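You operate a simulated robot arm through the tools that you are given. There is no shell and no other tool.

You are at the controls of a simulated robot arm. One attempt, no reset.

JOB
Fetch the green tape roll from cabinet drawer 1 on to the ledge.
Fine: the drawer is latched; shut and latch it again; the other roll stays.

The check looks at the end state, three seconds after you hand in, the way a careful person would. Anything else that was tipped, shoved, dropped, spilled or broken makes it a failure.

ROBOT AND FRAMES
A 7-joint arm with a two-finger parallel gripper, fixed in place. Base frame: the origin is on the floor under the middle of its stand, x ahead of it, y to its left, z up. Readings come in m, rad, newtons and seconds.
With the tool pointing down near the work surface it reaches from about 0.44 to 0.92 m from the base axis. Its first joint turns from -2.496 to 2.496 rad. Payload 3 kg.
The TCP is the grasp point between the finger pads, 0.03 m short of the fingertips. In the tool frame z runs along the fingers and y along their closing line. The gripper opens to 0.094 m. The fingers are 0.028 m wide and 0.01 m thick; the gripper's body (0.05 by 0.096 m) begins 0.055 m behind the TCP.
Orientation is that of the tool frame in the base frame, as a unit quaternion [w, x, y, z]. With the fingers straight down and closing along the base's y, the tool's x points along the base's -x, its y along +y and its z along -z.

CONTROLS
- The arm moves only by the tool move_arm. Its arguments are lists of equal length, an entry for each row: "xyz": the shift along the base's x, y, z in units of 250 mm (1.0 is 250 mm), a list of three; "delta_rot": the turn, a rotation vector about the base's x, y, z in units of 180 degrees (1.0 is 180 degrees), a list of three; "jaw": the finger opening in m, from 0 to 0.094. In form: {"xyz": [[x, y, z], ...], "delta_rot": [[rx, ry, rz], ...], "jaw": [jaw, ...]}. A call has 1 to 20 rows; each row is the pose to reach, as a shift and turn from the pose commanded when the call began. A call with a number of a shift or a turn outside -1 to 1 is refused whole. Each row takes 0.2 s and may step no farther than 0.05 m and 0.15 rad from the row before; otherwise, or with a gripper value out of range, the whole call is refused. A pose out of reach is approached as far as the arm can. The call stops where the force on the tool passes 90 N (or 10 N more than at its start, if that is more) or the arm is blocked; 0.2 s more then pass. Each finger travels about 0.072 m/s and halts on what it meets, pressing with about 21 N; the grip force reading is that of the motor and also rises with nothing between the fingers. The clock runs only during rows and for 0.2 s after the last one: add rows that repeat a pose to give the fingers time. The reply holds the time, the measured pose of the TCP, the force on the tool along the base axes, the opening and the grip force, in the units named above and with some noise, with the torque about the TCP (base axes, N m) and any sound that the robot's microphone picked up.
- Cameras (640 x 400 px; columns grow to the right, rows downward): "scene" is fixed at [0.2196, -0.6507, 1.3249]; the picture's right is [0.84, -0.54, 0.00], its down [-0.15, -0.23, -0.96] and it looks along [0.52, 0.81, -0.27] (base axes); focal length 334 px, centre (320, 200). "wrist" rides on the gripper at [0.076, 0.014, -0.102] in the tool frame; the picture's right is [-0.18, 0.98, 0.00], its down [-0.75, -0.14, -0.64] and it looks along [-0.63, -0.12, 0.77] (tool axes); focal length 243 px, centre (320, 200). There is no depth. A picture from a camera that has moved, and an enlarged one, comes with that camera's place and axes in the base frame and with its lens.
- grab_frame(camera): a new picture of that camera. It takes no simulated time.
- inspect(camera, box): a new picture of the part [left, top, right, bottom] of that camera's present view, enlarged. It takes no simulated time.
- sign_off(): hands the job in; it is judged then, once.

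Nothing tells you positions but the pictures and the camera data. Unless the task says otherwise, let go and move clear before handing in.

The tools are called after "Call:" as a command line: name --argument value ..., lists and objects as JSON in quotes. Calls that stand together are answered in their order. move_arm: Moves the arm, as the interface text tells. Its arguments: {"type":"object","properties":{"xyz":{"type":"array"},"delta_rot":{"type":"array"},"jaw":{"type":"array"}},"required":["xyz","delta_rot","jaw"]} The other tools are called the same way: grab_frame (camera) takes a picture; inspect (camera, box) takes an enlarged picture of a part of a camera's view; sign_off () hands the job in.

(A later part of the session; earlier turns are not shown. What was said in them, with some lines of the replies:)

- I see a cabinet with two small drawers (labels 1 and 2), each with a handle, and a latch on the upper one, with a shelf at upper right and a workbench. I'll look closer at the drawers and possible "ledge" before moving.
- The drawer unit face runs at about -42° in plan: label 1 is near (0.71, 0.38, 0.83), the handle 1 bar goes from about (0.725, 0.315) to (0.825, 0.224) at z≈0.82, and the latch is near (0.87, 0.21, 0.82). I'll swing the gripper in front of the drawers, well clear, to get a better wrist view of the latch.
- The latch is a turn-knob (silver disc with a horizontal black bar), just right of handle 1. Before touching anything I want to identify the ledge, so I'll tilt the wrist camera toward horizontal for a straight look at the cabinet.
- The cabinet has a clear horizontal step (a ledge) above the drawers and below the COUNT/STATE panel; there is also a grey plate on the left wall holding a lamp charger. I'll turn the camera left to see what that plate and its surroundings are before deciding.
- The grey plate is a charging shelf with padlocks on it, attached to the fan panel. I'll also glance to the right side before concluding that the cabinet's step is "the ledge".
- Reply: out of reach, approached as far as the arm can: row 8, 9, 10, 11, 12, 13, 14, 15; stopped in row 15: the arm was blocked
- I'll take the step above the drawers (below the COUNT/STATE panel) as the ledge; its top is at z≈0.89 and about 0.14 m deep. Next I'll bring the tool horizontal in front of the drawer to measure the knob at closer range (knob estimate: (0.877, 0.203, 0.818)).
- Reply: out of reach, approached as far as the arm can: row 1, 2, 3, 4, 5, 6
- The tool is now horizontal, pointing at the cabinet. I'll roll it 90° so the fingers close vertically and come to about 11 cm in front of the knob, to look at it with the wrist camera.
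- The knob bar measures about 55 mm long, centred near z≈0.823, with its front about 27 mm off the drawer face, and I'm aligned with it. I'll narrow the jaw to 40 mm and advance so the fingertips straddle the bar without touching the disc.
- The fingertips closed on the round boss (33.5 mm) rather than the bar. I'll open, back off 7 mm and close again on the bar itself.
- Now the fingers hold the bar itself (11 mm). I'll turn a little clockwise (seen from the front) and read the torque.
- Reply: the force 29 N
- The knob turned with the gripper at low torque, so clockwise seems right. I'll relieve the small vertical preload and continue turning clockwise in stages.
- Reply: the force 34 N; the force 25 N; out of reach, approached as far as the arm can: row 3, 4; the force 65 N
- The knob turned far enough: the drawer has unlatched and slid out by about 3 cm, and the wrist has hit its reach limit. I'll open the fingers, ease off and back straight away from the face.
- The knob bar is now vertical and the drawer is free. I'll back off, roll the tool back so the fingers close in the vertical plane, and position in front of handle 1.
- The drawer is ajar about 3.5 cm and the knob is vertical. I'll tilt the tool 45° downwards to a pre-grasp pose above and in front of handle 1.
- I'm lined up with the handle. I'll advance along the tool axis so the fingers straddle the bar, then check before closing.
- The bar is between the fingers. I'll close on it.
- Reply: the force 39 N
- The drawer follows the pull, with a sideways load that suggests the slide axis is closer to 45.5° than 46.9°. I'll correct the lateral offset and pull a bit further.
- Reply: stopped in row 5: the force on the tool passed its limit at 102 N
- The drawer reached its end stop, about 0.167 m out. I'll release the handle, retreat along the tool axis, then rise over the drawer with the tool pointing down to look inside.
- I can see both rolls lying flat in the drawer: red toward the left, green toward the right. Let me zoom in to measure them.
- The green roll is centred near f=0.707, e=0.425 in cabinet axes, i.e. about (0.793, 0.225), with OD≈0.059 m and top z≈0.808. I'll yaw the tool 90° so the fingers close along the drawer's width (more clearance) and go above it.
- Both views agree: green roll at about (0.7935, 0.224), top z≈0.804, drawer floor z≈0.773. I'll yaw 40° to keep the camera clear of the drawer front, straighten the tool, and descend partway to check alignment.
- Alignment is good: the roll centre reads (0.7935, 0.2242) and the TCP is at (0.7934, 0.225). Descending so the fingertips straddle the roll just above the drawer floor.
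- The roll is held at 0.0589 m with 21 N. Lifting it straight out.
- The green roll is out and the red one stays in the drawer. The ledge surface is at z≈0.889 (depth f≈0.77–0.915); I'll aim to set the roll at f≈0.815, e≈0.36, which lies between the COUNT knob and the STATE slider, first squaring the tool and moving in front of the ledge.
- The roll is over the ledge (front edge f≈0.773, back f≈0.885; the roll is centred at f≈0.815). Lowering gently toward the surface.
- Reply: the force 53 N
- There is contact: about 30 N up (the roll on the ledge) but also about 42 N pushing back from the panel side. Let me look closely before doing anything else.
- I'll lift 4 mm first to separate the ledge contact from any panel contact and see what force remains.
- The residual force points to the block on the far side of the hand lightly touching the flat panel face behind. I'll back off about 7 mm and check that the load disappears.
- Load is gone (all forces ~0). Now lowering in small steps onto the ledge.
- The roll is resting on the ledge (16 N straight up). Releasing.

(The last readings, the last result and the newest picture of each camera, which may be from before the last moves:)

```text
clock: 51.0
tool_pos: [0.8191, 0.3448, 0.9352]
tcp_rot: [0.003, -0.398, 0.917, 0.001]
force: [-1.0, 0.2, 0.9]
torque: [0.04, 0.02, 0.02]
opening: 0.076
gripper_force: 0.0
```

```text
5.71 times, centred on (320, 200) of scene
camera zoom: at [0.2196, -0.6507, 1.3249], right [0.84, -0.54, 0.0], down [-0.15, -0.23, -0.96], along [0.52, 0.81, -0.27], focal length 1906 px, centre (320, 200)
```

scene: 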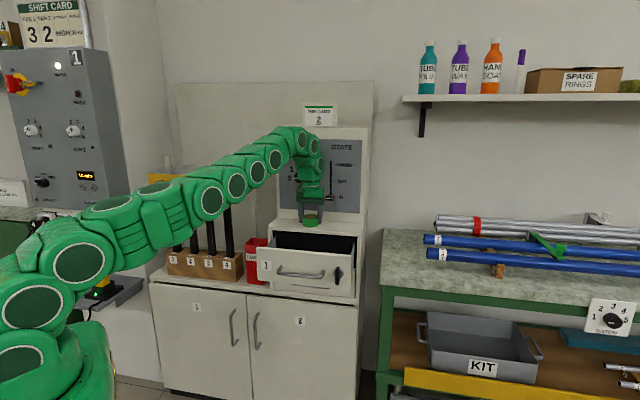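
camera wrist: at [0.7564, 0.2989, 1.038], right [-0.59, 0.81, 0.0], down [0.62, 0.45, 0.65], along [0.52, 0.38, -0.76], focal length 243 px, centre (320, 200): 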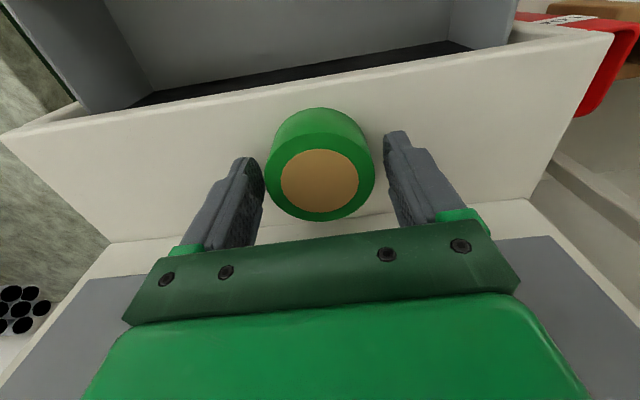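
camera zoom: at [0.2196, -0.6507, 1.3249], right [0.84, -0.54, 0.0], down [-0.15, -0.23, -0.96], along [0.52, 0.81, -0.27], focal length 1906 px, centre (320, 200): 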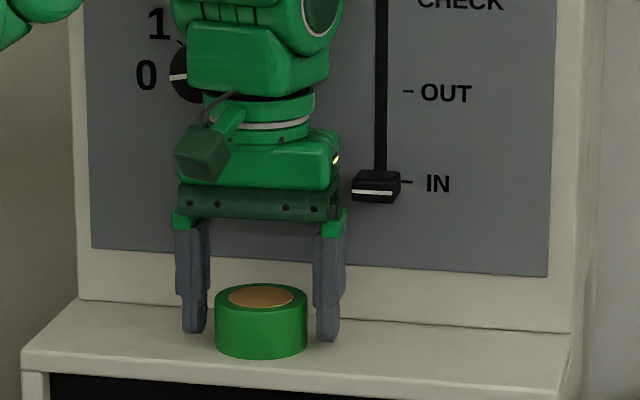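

The green roll stands free on the ledge. I'll raise the open fingers clear of it, then retreat toward the robot while tilting the tool horizontal again for closing the drawer.

Call:
move_arm --xyz '[[0, 0, 0.07], [0, 0, 0.15], [0, 0, 0.22], [-0.063, -0.079, 0.24]]' --delta_rot '[[0, 0, 0], [0, 0, 0], [0, 0, 0], [0, 0, 0]]' --jaw '[0.076, 0.076, 0.076, 0.076]'

Call:
grab_frame --camera "wrist"

Call:
inspect --camera "scene" --box '[260, 150, 380, 250]'

```text
clock: 52.0
tool_pos: [0.8027, 0.3253, 0.9946]
tcp_rot: [0.001, -0.398, 0.918, 0.002]
force: [-0.7, 0.0, -0.8]
torque: [0.0, 0.01, 0.04]
opening: 0.0761
gripper_force: 0.0
```

```text
taken
camera wrist: at [0.7419, 0.2791, 1.0967], right [-0.59, 0.81, 0.0], down [0.62, 0.45, 0.64], along [0.52, 0.38, -0.76], focal length 243 px, centre (320, 200)
```

wrist: 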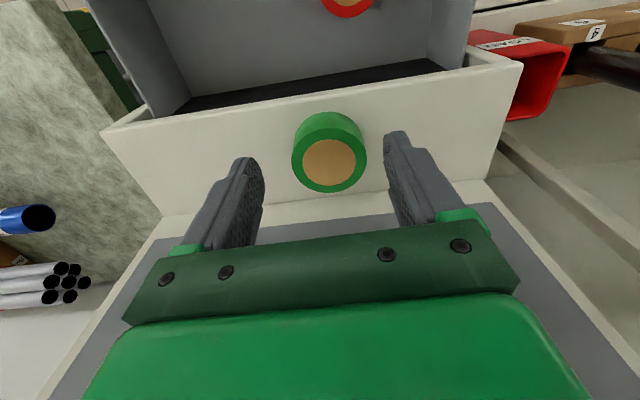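

```text
4.00 times, centred on (320, 200) of scene
camera zoom: at [0.2196, -0.6507, 1.3249], right [0.84, -0.54, 0.0], down [-0.15, -0.23, -0.96], along [0.52, 0.81, -0.27], focal length 1334 px, centre (320, 200)
```

zoom: 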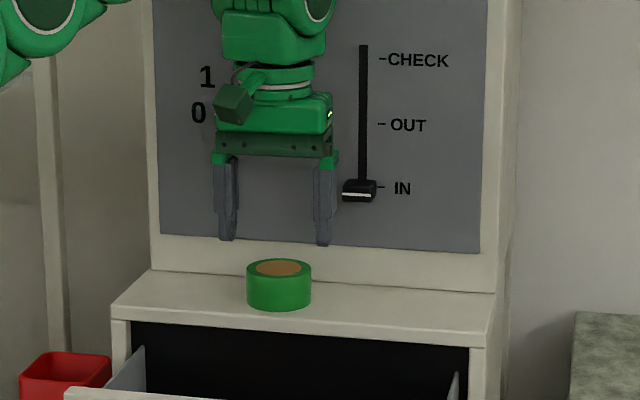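

The roll is steady mid-ledge and the slider/knob are unchanged. Now I'll retreat and tilt the tool horizontal, closing the fingers for pushing.

Call:
move_arm --xyz '[[-0.058, -0.072, 0.01], [-0.115, -0.145, 0.02], [-0.173, -0.217, 0.02], [-0.23, -0.29, 0.01], [-0.288, -0.362, 0.0], [-0.345, -0.435, -0.01], [-0.403, -0.507, -0.02], [-0.46, -0.579, -0.03], [-0.518, -0.652, -0.04], [-0.575, -0.724, -0.05], [-0.633, -0.797, -0.055], [-0.69, -0.869, -0.06], [-0.69, -0.869, -0.06]]' --delta_rot '[[0.0304, -0.0285, 0], [0.0608, -0.057, 0], [0.0912, -0.0855, 0], [0.1216, -0.114, 0], [0.152, -0.1425, 0], [0.1823, -0.1709, 0], [0.2127, -0.1994, 0], [0.2431, -0.2279, 0], [0.2735, -0.2564, 0], [0.3039, -0.2849, 0], [0.3343, -0.3134, 0], [0.3647, -0.3419, 0], [0.3647, -0.3419, 0]]' --jaw '[0.076, 0.076, 0.07, 0.06, 0.05, 0.04, 0.03, 0.02, 0.01, 0.0, 0.0, 0.0, 0.0]'

Call:
grab_frame --camera "scene"

Call:
grab_frame --camera "wrist"

```text
clock: 54.8
tool_pos: [0.63, 0.1071, 0.9836]
tcp_rot: [0.651, -0.28, 0.646, 0.283]
force: [0.3, -0.5, 0.5]
torque: [-0.02, -0.03, 0.03]
opening: 0.0001
gripper_force: 21.1
out of reach, approached as far as the arm can: row 9
```

```text
taken
```

scene: 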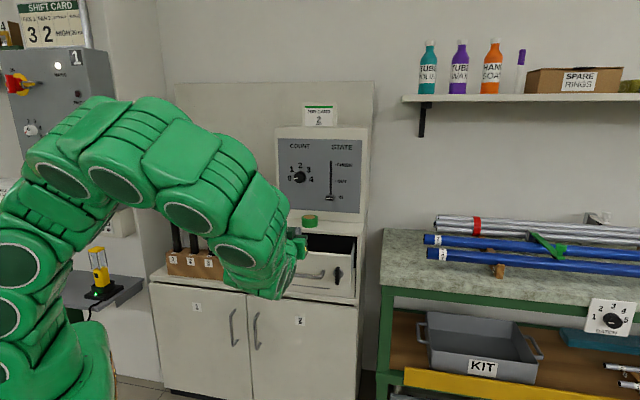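

```text
taken
camera wrist: at [0.5511, 0.0434, 0.9064], right [-0.72, 0.67, 0.18], down [-0.34, -0.57, 0.75], along [0.61, 0.47, 0.64], focal length 243 px, centre (320, 200)
```

wrist: 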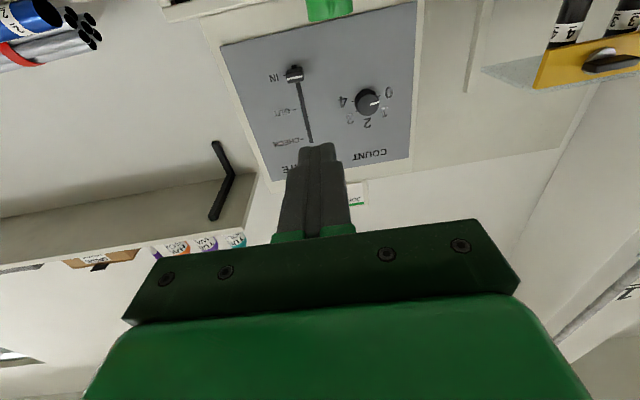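

The roll is visible on the ledge and the drawer is still open. I'll lower to push height (z≈0.855, above the handle, at mid-width).

Call:
move_arm --xyz '[[0, 0, -0.13], [0, 0, -0.26], [0, 0, -0.39], [0, 0, -0.514], [0, 0, -0.514]]' --delta_rot '[[0, 0, 0], [0, 0, 0], [0, 0, 0], [0, 0, 0], [0, 0, 0]]' --jaw '[0, 0, 0, 0, 0]'

Call:
grab_frame --camera "wrist"

Call:
inspect --camera "scene" --box '[240, 190, 380, 310]'

```text
clock: 56.0
tool_pos: [0.6275, 0.1064, 0.8504]
tcp_rot: [0.651, -0.28, 0.647, 0.282]
force: [-0.4, 0.7, -0.3]
torque: [0.01, -0.03, 0.04]
opening: 0.0
gripper_force: 20.5
```

```text
taken
camera wrist: at [0.549, 0.0434, 0.7735], right [-0.72, 0.67, 0.18], down [-0.34, -0.57, 0.75], along [0.61, 0.48, 0.64], focal length 243 px, centre (320, 200)
```

wrist: 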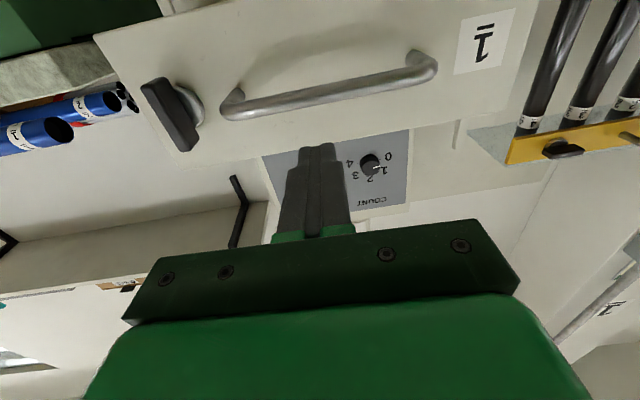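

```text
3.33 times, centred on (310, 250) of scene
camera zoom: at [0.2196, -0.6507, 1.3249], right [0.84, -0.54, 0.0], down [-0.15, -0.23, -0.96], along [0.52, 0.81, -0.27], focal length 1112 px, centre (353, 33)
```

zoom: 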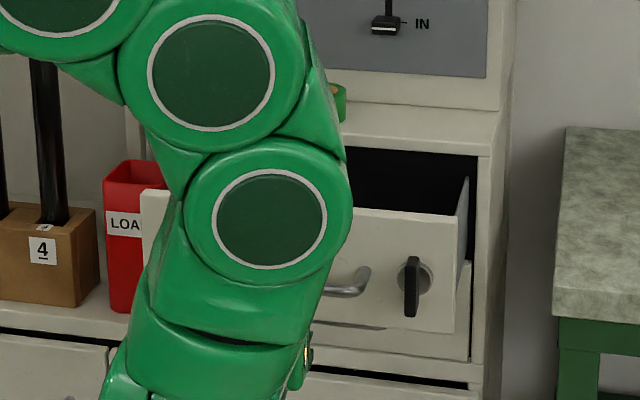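

Positioned in front of the drawer above the handle. Pushing the drawer in along its slide, stopping about 2 cm before closed.

Call:
move_arm --xyz '[[0.053, 0.0565, 0], [0.106, 0.113, 0], [0.159, 0.169, 0], [0.212, 0.226, 0], [0.265, 0.282, 0], [0.318, 0.339, 0], [0.371, 0.395, 0], [0.424, 0.452, 0], [0.477, 0.508, 0], [0.53, 0.565, 0], [0.583, 0.621, 0], [0.583, 0.621, 0]]' --delta_rot '[[0, 0, 0], [0, 0, 0], [0, 0, 0], [0, 0, 0], [0, 0, 0], [0, 0, 0], [0, 0, 0], [0, 0, 0], [0, 0, 0], [0, 0, 0], [0, 0, 0], [0, 0, 0]]' --jaw '[0, 0, 0, 0, 0, 0, 0, 0, 0, 0, 0, 0]'

Call:
inspect --camera "scene" --box '[240, 190, 380, 310]'

Call:
grab_frame --camera "wrist"

```text
clock: 58.6
tool_pos: [0.7742, 0.2628, 0.8531]
tcp_rot: [0.651, -0.281, 0.646, 0.283]
force: [-0.4, 0.4, -0.1]
torque: [0.02, 0.01, -0.04]
opening: 0.0
gripper_force: 20.8
```

```text
3.33 times, centred on (310, 250) of scene
camera zoom: at [0.2196, -0.6507, 1.3249], right [0.84, -0.54, 0.0], down [-0.15, -0.23, -0.96], along [0.52, 0.81, -0.27], focal length 1112 px, centre (353, 33)
```

zoom: 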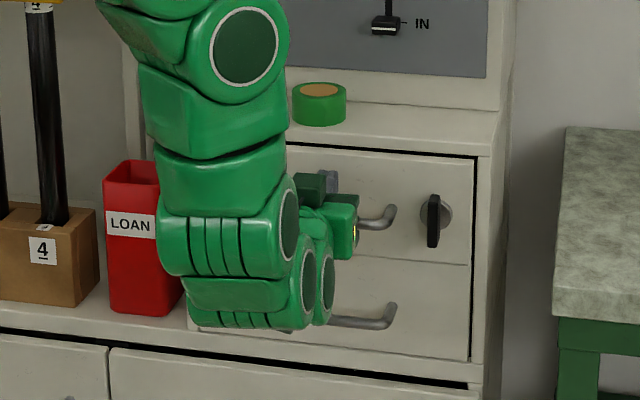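

```text
taken
camera wrist: at [0.695, 0.199, 0.7765], right [-0.72, 0.67, 0.18], down [-0.34, -0.57, 0.75], along [0.61, 0.48, 0.64], focal length 243 px, centre (320, 200)
```

wrist: 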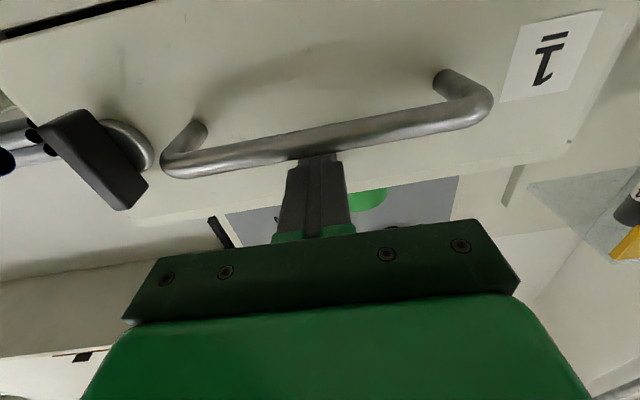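

Call:
move_arm --xyz '[[0.0137, 0.0146, 0], [0.0273, 0.0292, 0], [0.041, 0.0438, 0], [0.0492, 0.0525, 0], [0.0492, 0.0525, 0]]' --delta_rot '[[0, 0, 0], [0, 0, 0], [0, 0, 0], [0, 0, 0], [0, 0, 0]]' --jaw '[0, 0, 0, 0, 0]'

Call:
inspect --camera "scene" --box '[300, 210, 370, 280]'

```text
clock: 59.5
tool_pos: [0.7837, 0.272, 0.8518]
tcp_rot: [0.65, -0.28, 0.647, 0.284]
force: [-41.9, -25.2, 16.7]
torque: [0.09, -0.02, 0.1]
opening: 0.0
gripper_force: 21.5
stopped in row 4: the force on the tool passed its limit at 118 N (the readings are from after the stop); the commanded pose is now the measured one
```

```text
5.71 times, centred on (335, 245) of scene
camera zoom: at [0.2196, -0.6507, 1.3249], right [0.84, -0.54, 0.0], down [-0.15, -0.23, -0.96], along [0.52, 0.81, -0.27], focal length 1906 px, centre (234, -57)
```

zoom: 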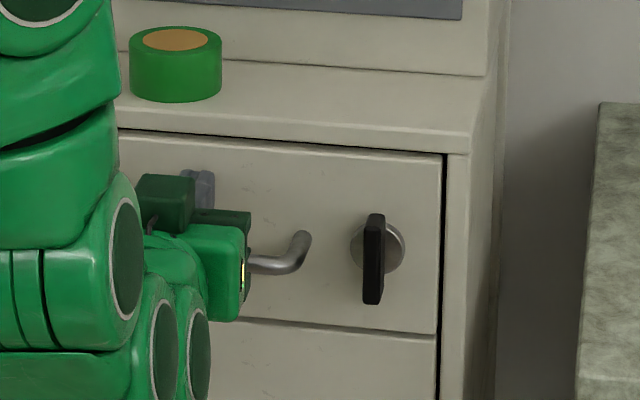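

The drawer is fully home (firm stop). I'll back off and move in front of the knob, ready to grip the vertical bar and turn it back counter-clockwise to horizontal.

Call:
move_arm --xyz '[[-0.082, -0.0875, 0], [-0.164, -0.175, 0], [-0.246, -0.263, 0], [-0.163, -0.341, -0.028], [-0.081, -0.419, -0.055], [0.002, -0.496, -0.083], [0.085, -0.574, -0.111], [0.085, -0.574, -0.111]]' --delta_rot '[[0, 0, 0], [0, 0, 0], [0, 0, 0], [0, 0, 0], [0, 0, 0], [0, 0, 0], [0, 0, 0], [0, 0, 0]]' --jaw '[0, 0, 0, 0.01, 0.02, 0.032, 0.034, 0.034]'

Call:
grab_frame --camera "wrist"

Call:
inspect --camera "scene" --box '[260, 190, 380, 310]'

```text
clock: 61.3
tool_pos: [0.8051, 0.1272, 0.8238]
tcp_rot: [0.65, -0.28, 0.647, 0.284]
force: [-0.1, -0.9, 0.6]
torque: [0.01, 0.0, -0.01]
opening: 0.0341
gripper_force: 0.0
```

```text
taken
camera wrist: at [0.7263, 0.0642, 0.7482], right [-0.72, 0.67, 0.19], down [-0.34, -0.57, 0.75], along [0.61, 0.48, 0.63], focal length 243 px, centre (320, 200)
```

wrist: 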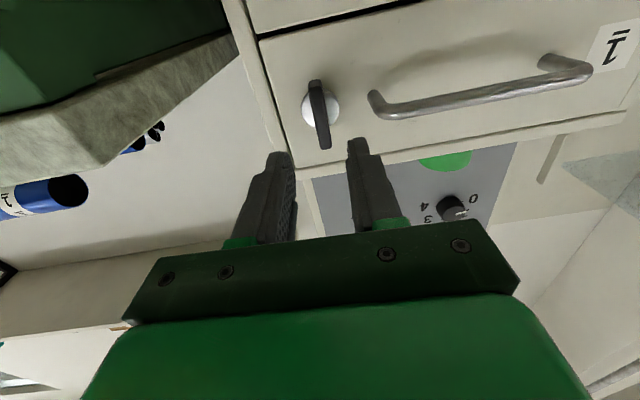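

```text
3.33 times, centred on (320, 250) of scene
camera zoom: at [0.2196, -0.6507, 1.3249], right [0.84, -0.54, 0.0], down [-0.15, -0.23, -0.96], along [0.52, 0.81, -0.27], focal length 1112 px, centre (320, 33)
```

zoom: 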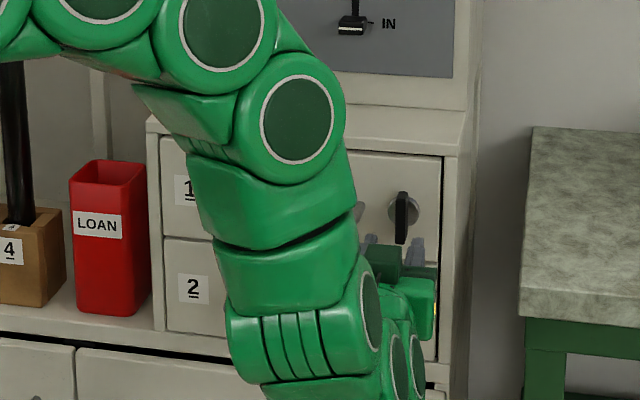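

Call:
inspect --camera "wrist" --box '[240, 50, 440, 210]'

```text
2.50 times, centred on (340, 130) of wrist
camera zoom: at [0.7263, 0.0642, 0.7482], right [-0.72, 0.67, 0.19], down [-0.34, -0.57, 0.75], along [0.61, 0.48, 0.63], focal length 606 px, centre (270, 375)
```

zoom: 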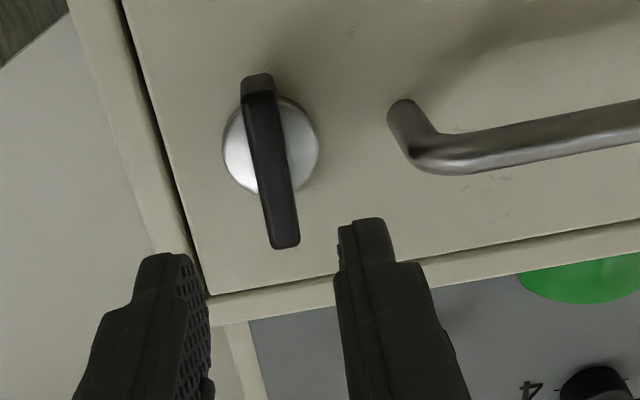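

The bar is vertical (knob turned a full 90°), centred at e≈0.499, z≈0.8225. Advancing so the fingers straddle the bar left and right, without reaching the boss.

Call:
move_arm --xyz '[[0.05, 0.056, -0.003], [0.1, 0.112, -0.003], [0.15, 0.168, -0.003], [0.2, 0.2225, -0.003], [0.2, 0.2225, -0.003]]' --delta_rot '[[0, 0, 0], [0, 0, 0], [0, 0, 0], [0, 0, 0], [0, 0, 0]]' --jaw '[0.034, 0.034, 0.034, 0.034, 0.034]'

Call:
inspect --camera "wrist" --box '[220, 80, 420, 240]'

```text
clock: 62.5
tool_pos: [0.8545, 0.1837, 0.8229]
tcp_rot: [0.65, -0.279, 0.648, 0.283]
force: [-0.3, -0.4, 0.2]
torque: [-0.02, 0.01, 0.0]
opening: 0.0342
gripper_force: 0.2
```

```text
2.50 times, centred on (320, 160) of wrist
camera zoom: at [0.7765, 0.1204, 0.7469], right [-0.72, 0.67, 0.19], down [-0.34, -0.57, 0.75], along [0.61, 0.48, 0.63], focal length 606 px, centre (320, 300)
```

zoom: 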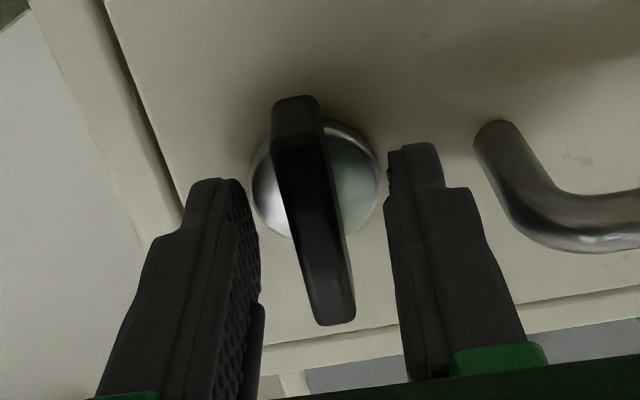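

Call:
move_arm --xyz '[[0, 0, 0], [0, 0, 0], [0, 0, 0], [0, 0, 0]]' --delta_rot '[[0, 0, 0], [0, 0, 0], [0, 0, 0], [0, 0, 0]]' --jaw '[0.02, 0.005, 0.0, 0.0]'

Call:
inspect --camera "wrist" --box '[220, 80, 420, 240]'

```text
clock: 63.5
tool_pos: [0.8559, 0.1832, 0.8233]
tcp_rot: [0.65, -0.279, 0.648, 0.283]
force: [5.8, -5.6, -2.6]
torque: [-0.15, -0.18, -1.05]
opening: 0.011
gripper_force: 44.6
```

```text
2.50 times, centred on (320, 160) of wrist
camera zoom: at [0.7768, 0.1197, 0.7471], right [-0.72, 0.67, 0.19], down [-0.34, -0.57, 0.75], along [0.61, 0.47, 0.63], focal length 606 px, centre (320, 300)
```

zoom: 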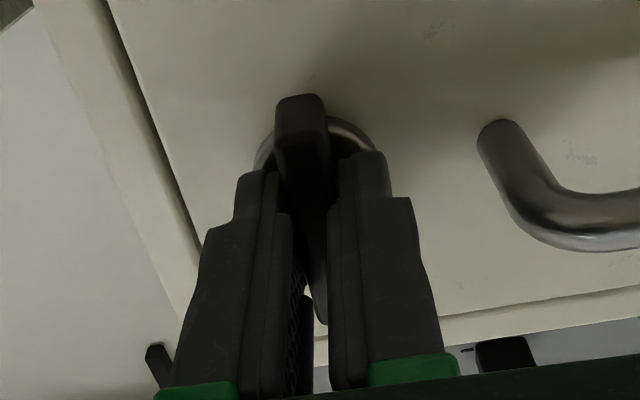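

Gripped on the bar with the tool axis well centred on the pivot. Turning counter-clockwise in stages.

Call:
move_arm --xyz '[[0, 0, 0], [0, 0, 0], [0, 0, 0], [0, 0, 0]]' --delta_rot '[[-0.0265, -0.0283, 0], [-0.053, -0.0566, 0], [-0.0796, -0.0849, 0], [-0.0796, -0.0849, 0]]' --jaw '[0, 0, 0, 0]'

Call:
inspect --camera "wrist" --box '[220, 80, 420, 240]'

```text
clock: 64.5
tool_pos: [0.8565, 0.1838, 0.8225]
tcp_rot: [0.691, -0.392, 0.586, 0.159]
force: [6.9, -6.3, 1.2]
torque: [-0.02, 0.05, -1.24]
opening: 0.0114
gripper_force: 45.3
```

```text
2.50 times, centred on (320, 160) of wrist
camera zoom: at [0.7977, 0.1004, 0.7469], right [-0.72, 0.67, -0.18], down [-0.54, -0.38, 0.75], along [0.44, 0.64, 0.64], focal length 606 px, centre (320, 300)
```

zoom: 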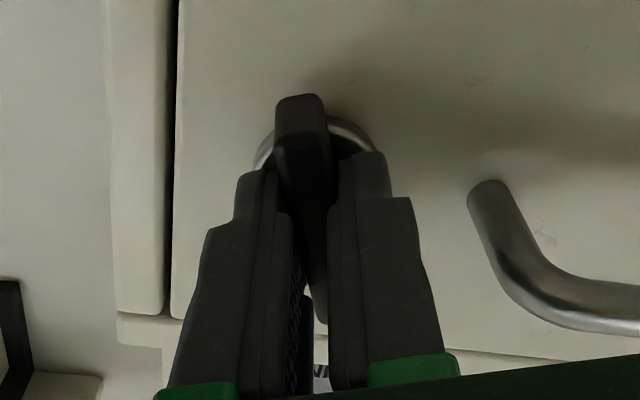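

Call:
move_arm --xyz '[[0, 0, 0], [0, 0, 0], [0, 0, 0], [0, 0, 0], [0, 0, 0]]' --delta_rot '[[-0.0305, -0.0325, 0], [-0.061, -0.065, 0], [-0.0915, -0.0976, 0], [-0.122, -0.1301, 0], [-0.122, -0.1301, 0]]' --jaw '[0, 0, 0, 0, 0]'

Call:
inspect --camera "wrist" --box '[220, 80, 420, 240]'

```text
clock: 65.7
tool_pos: [0.8566, 0.184, 0.823]
tcp_rot: [0.707, -0.542, 0.453, -0.036]
force: [-15.3, -9.8, 6.8]
torque: [0.72, -0.76, -0.25]
opening: 0.011
gripper_force: 44.9
```

```text
2.50 times, centred on (320, 160) of wrist
camera zoom: at [0.8262, 0.0741, 0.766], right [-0.54, 0.5, -0.67], down [-0.82, -0.12, 0.56], along [0.2, 0.86, 0.48], focal length 606 px, centre (320, 300)
```

zoom: 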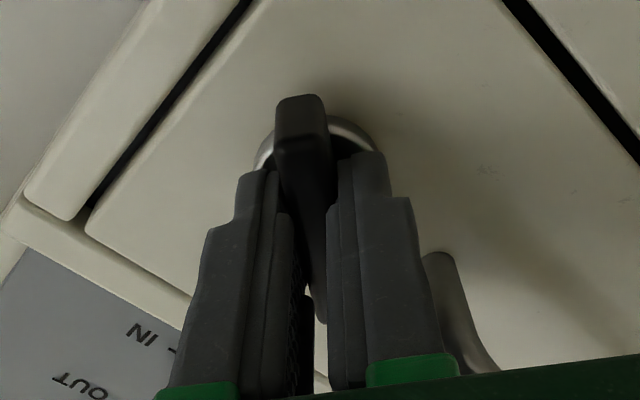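

Call:
move_arm --xyz '[[0, 0, 0], [0, 0, 0], [0, 0, 0], [0, 0, 0], [0, 0, 0]]' --delta_rot '[[-0.0265, -0.0283, 0], [-0.053, -0.0566, 0], [-0.0796, -0.0849, 0], [-0.105, -0.112, 0], [-0.105, -0.112, 0]]' --jaw '[0, 0, 0, 0, 0]'

Call:
grab_frame --camera "wrist"

Call:
inspect --camera "scene" --box '[270, 190, 390, 310]'

```text
clock: 66.9
tool_pos: [0.8561, 0.1836, 0.8233]
tcp_rot: [0.677, -0.635, 0.311, -0.203]
force: [1.4, 1.9, 9.1]
torque: [0.6, -0.61, -0.44]
opening: 0.0109
gripper_force: 44.9
```

```text
taken
camera wrist: at [0.8403, 0.0592, 0.7969], right [-0.25, 0.23, -0.94], down [-0.96, 0.02, 0.26], along [0.08, 0.97, 0.22], focal length 243 px, centre (320, 200)
```

wrist: 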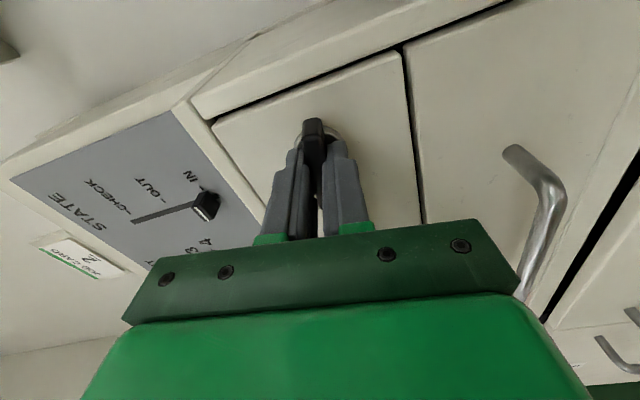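

```text
3.33 times, centred on (330, 250) of scene
camera zoom: at [0.2196, -0.6507, 1.3249], right [0.84, -0.54, 0.0], down [-0.15, -0.23, -0.96], along [0.52, 0.81, -0.27], focal length 1112 px, centre (287, 33)
```

zoom: 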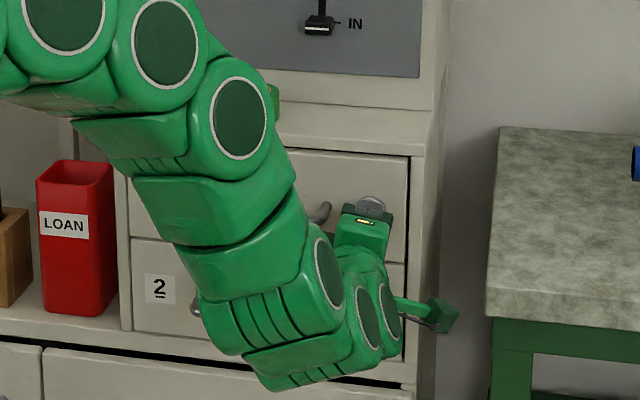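

Call:
move_arm --xyz '[[0, 0, 0], [0, 0, 0], [0, 0, 0]]' --delta_rot '[[-0.0195, -0.0208, 0], [-0.038, -0.0405, 0], [-0.038, -0.0405, 0]]' --jaw '[0, 0, 0]'

Call:
grab_frame --camera "wrist"

```text
clock: 67.7
tool_pos: [0.855, 0.1831, 0.8223]
tcp_rot: [-0.657, 0.66, -0.256, 0.261]
force: [0.2, 0.6, 9.3]
torque: [0.54, 0.11, -0.48]
opening: 0.0108
gripper_force: 44.2
```

```text
taken
camera wrist: at [0.8428, 0.0569, 0.81], right [-0.13, 0.12, -0.98], down [-0.99, 0.04, 0.14], along [0.06, 0.99, 0.11], focal length 243 px, centre (320, 200)
```

wrist: 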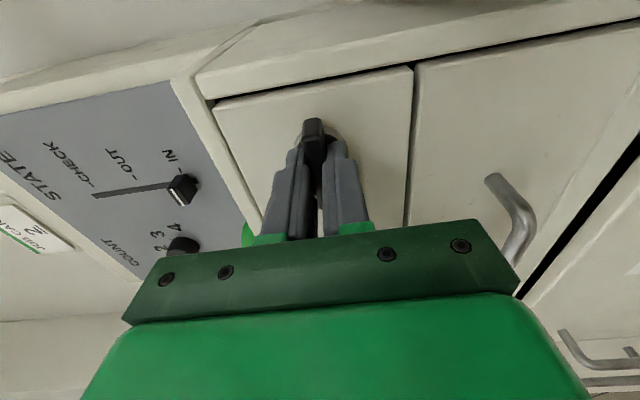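

The fingers are exactly vertical again (bar horizontal) and I feel the stop torque. I'll do a gentle 4 mm pull test on the knob to confirm the drawer is latched.

Call:
move_arm --xyz '[[-0.0055, -0.0058, 0], [-0.011, -0.0117, 0], [-0.011, -0.0117, 0]]' --delta_rot '[[0, 0, 0], [0, 0, 0], [0, 0, 0]]' --jaw '[0, 0, 0]'

Call:
inspect --camera "wrist" --box '[180, 40, 460, 240]'

```text
clock: 68.5
tool_pos: [0.8534, 0.1815, 0.8239]
tcp_rot: [-0.657, 0.66, -0.255, 0.261]
force: [29.9, 24.0, 2.0]
torque: [0.35, 0.27, -0.19]
opening: 0.0109
gripper_force: 43.7
```

```text
2.00 times, centred on (320, 140) of wrist
camera zoom: at [0.8406, 0.0554, 0.8099], right [-0.13, 0.12, -0.98], down [-0.99, 0.04, 0.13], along [0.06, 0.99, 0.11], focal length 485 px, centre (320, 320)
```

zoom: 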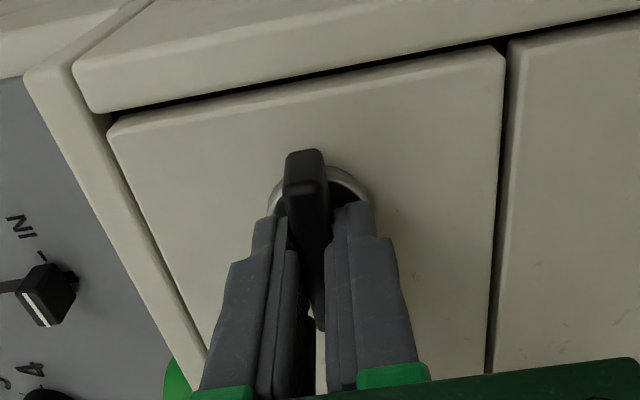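

The drawer resists a 38 N pull, so it is latched. Releasing the knob and backing straight off.

Call:
move_arm --xyz '[[0.011, 0.0117, 0], [0.011, 0.0117, 0], [0.011, 0.0117, 0], [0.011, 0.0117, 0]]' --delta_rot '[[0, 0, 0], [0, 0, 0], [0, 0, 0], [0, 0, 0]]' --jaw '[0, 0.02, 0.034, 0.034]'

Call:
move_arm --xyz '[[-0.05, -0.0533, 0], [-0.11, -0.117, 0], [-0.17, -0.181, 0], [-0.24, -0.256, 0], [-0.3, -0.32, 0], [-0.3, -0.32, 0]]' --delta_rot '[[0, 0, 0], [0, 0, 0], [0, 0, 0], [0, 0, 0], [0, 0, 0], [0, 0, 0]]' --jaw '[0.034, 0.034, 0.034, 0.034, 0.034, 0.034]'

Call:
grab_frame --camera "scene"

Call:
grab_frame --camera "wrist"

```text
clock: 69.5
tool_pos: [0.8566, 0.1849, 0.8236]
tcp_rot: [-0.656, 0.66, -0.256, 0.261]
force: [-0.3, 0.8, 0.5]
torque: [0.01, 0.02, -0.02]
opening: 0.034
gripper_force: 0.1
```

```text
clock: 70.9
tool_pos: [0.7811, 0.1024, 0.8229]
tcp_rot: [-0.657, 0.659, -0.256, 0.261]
force: [0.6, 0.7, -0.1]
torque: [-0.02, 0.01, -0.01]
opening: 0.0339
gripper_force: 0.1
```

```text
taken
```

scene: 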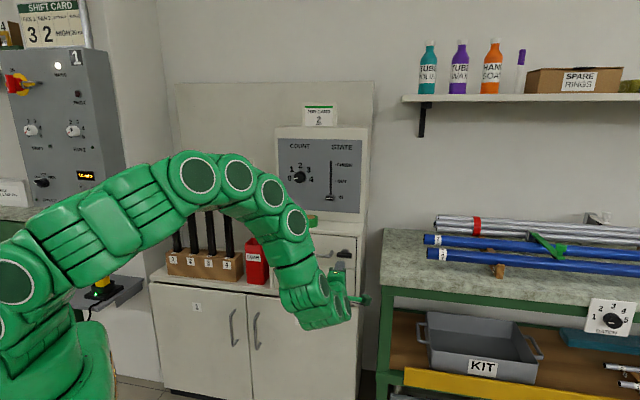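

```text
taken
camera wrist: at [0.7684, -0.0232, 0.8097], right [-0.13, 0.12, -0.98], down [-0.99, 0.04, 0.13], along [0.06, 0.99, 0.11], focal length 243 px, centre (320, 200)
```

wrist: 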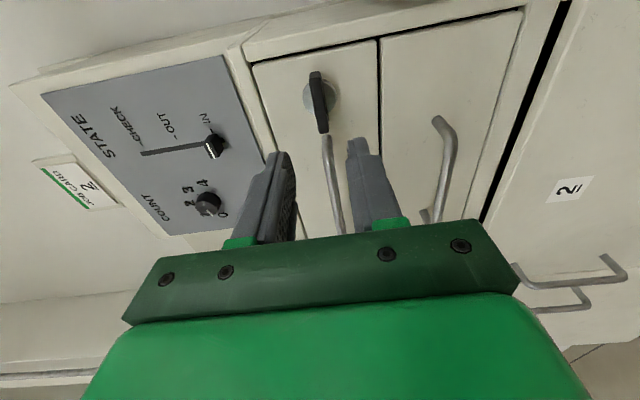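

Knob is horizontal and the drawer is shut. I'll move the arm up and away, then inspect the final state.

Call:
move_arm --xyz '[[-0.06, -0.02, 0.06], [-0.12, -0.04, 0.14], [-0.18, -0.06, 0.24], [-0.24, -0.08, 0.34], [-0.3, -0.1, 0.44], [-0.36, -0.12, 0.54], [-0.42, -0.14, 0.64], [-0.42, -0.14, 0.64]]' --delta_rot '[[0.0313, 0.0334, 0], [0.0627, 0.0669, 0], [0.094, 0.1003, 0], [0.1254, 0.1337, 0], [0.1567, 0.1672, 0], [0.188, 0.2006, 0], [0.2194, 0.234, 0], [0.2194, 0.234, 0]]' --jaw '[0.034, 0.034, 0.04, 0.05, 0.06, 0.06, 0.06, 0.06]'

Call:
grab_frame --camera "scene"

Call:
inspect --camera "scene" --box '[260, 180, 380, 310]'

```text
clock: 72.7
tool_pos: [0.6744, 0.0695, 0.9819]
tcp_rot: [0.703, -0.452, 0.542, 0.089]
force: [-1.1, 0.3, -0.2]
torque: [-0.01, -0.02, -0.03]
opening: 0.0599
gripper_force: 0.1
```

```text
taken
```

scene: 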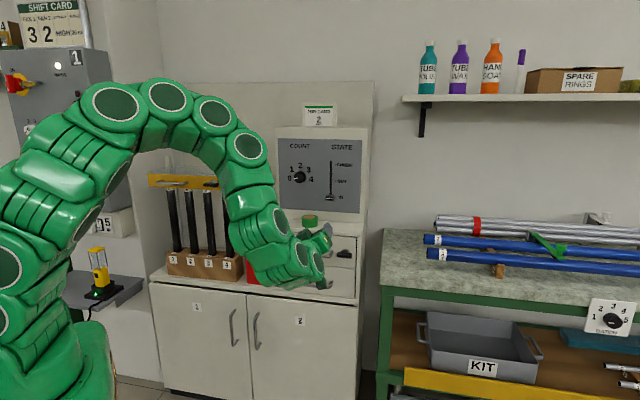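

```text
3.08 times, centred on (320, 245) of scene
camera zoom: at [0.2196, -0.6507, 1.3249], right [0.84, -0.54, 0.0], down [-0.15, -0.23, -0.96], along [0.52, 0.81, -0.27], focal length 1026 px, centre (320, 62)
```

zoom: 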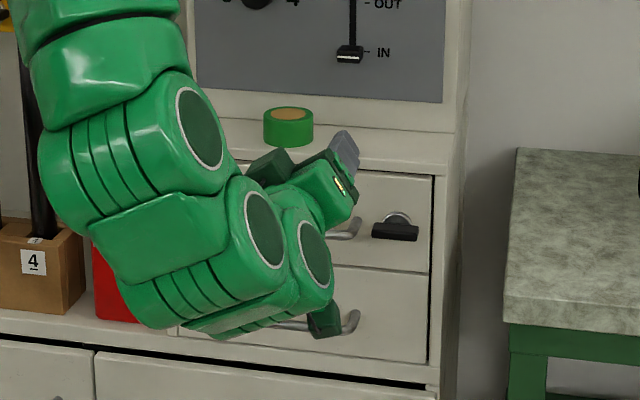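

Call:
move_arm --xyz '[[-0.03, -0.03, 0.06], [-0.06, -0.06, 0.12], [-0.09, -0.09, 0.18], [-0.12, -0.12, 0.24], [-0.15, -0.15, 0.3], [-0.18, -0.18, 0.36], [-0.21, -0.21, 0.42], [-0.24, -0.24, 0.48], [-0.24, -0.24, 0.48]]' --delta_rot '[[-0.0304, 0.0285, 0], [-0.0608, 0.057, 0], [-0.0912, 0.0855, 0], [-0.1216, 0.114, 0], [-0.152, 0.1425, 0], [-0.1823, 0.1709, 0], [-0.2127, 0.1994, 0], [-0.2431, 0.2279, 0], [-0.2431, 0.2279, 0]]' --jaw '[0.06, 0.06, 0.06, 0.06, 0.06, 0.06, 0.06, 0.06, 0.06]'

Call:
grab_frame --camera "scene"

Call:
inspect --camera "scene" --box '[240, 180, 380, 310]'

Call:
grab_frame --camera "wrist"

```text
clock: 74.7
tool_pos: [0.6172, 0.0064, 1.1011]
tcp_rot: [0.258, -0.618, 0.742, 0.035]
force: [-0.3, 1.2, -0.3]
torque: [0.0, -0.01, 0.02]
opening: 0.0598
gripper_force: 0.1
```

```text
taken
```

scene: 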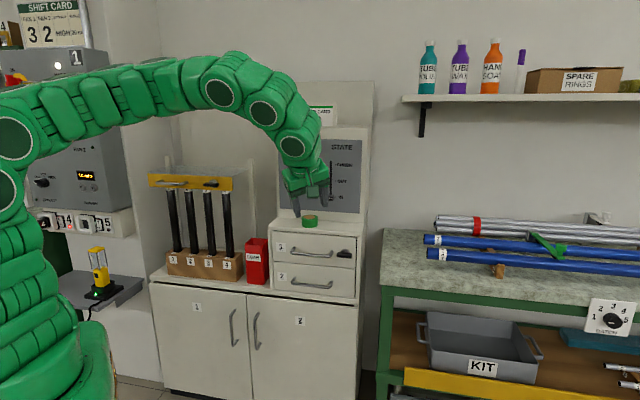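

```text
3.08 times, centred on (310, 245) of scene
camera zoom: at [0.2196, -0.6507, 1.3249], right [0.84, -0.54, 0.0], down [-0.15, -0.23, -0.96], along [0.52, 0.81, -0.27], focal length 1026 px, centre (351, 62)
```

zoom: 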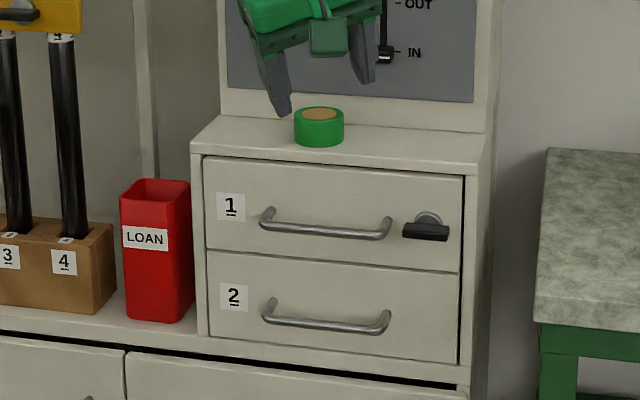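

```text
taken
camera wrist: at [0.561, -0.0951, 1.1552], right [-0.9, 0.4, -0.19], down [-0.01, 0.41, 0.91], along [0.44, 0.82, -0.36], focal length 243 px, centre (320, 200)
```

wrist: 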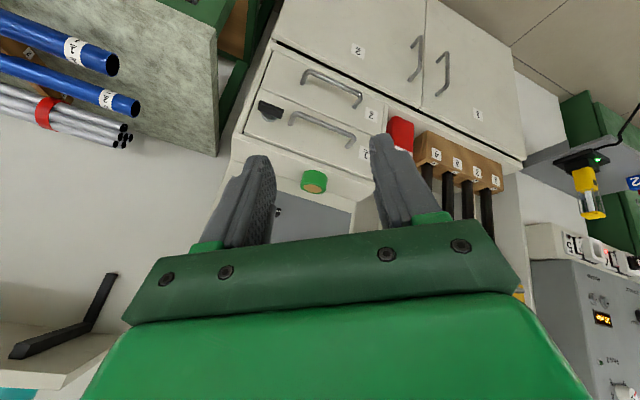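

Everything is in place: the green roll is on the cabinet ledge, and drawer 1 is shut with its latch bar horizontal again. The red roll is still inside, the panel controls, LOAN box and rack look undisturbed, and the gripper is empty and clear. Handing in.

Call:
sign_off

```text
The job is handed in.
```

The green tape roll is on the ledge, and drawer 1 is shut and latched again, with the red roll still inside. I've handed the job in but haven't seen the result of the check.

- **Ledge:** Nothing in the scene was labelled as the ledge. I took it to be the step on top of the drawers, just below the COUNT/STATE panel. The grey plate on the left wall was the other candidate, but it already holds the lamp charger and padlocks.
- **Latch:** I turned the latch bar back to horizontal, where it started. The drawer then held against a pull of about 38 N.
- **Panel contact:** While I was setting the roll down, the gripper hand pressed on something on the panel side at about 40 N. From the force readings I think it was the flat panel face. I backed off straight away, and the slider was still at IN and the count knob at 0.
- **Surroundings:** In the last pictures the LOAN box, tube rack, bench and shelf looked undisturbed. The gripper was empty and clear of everything.
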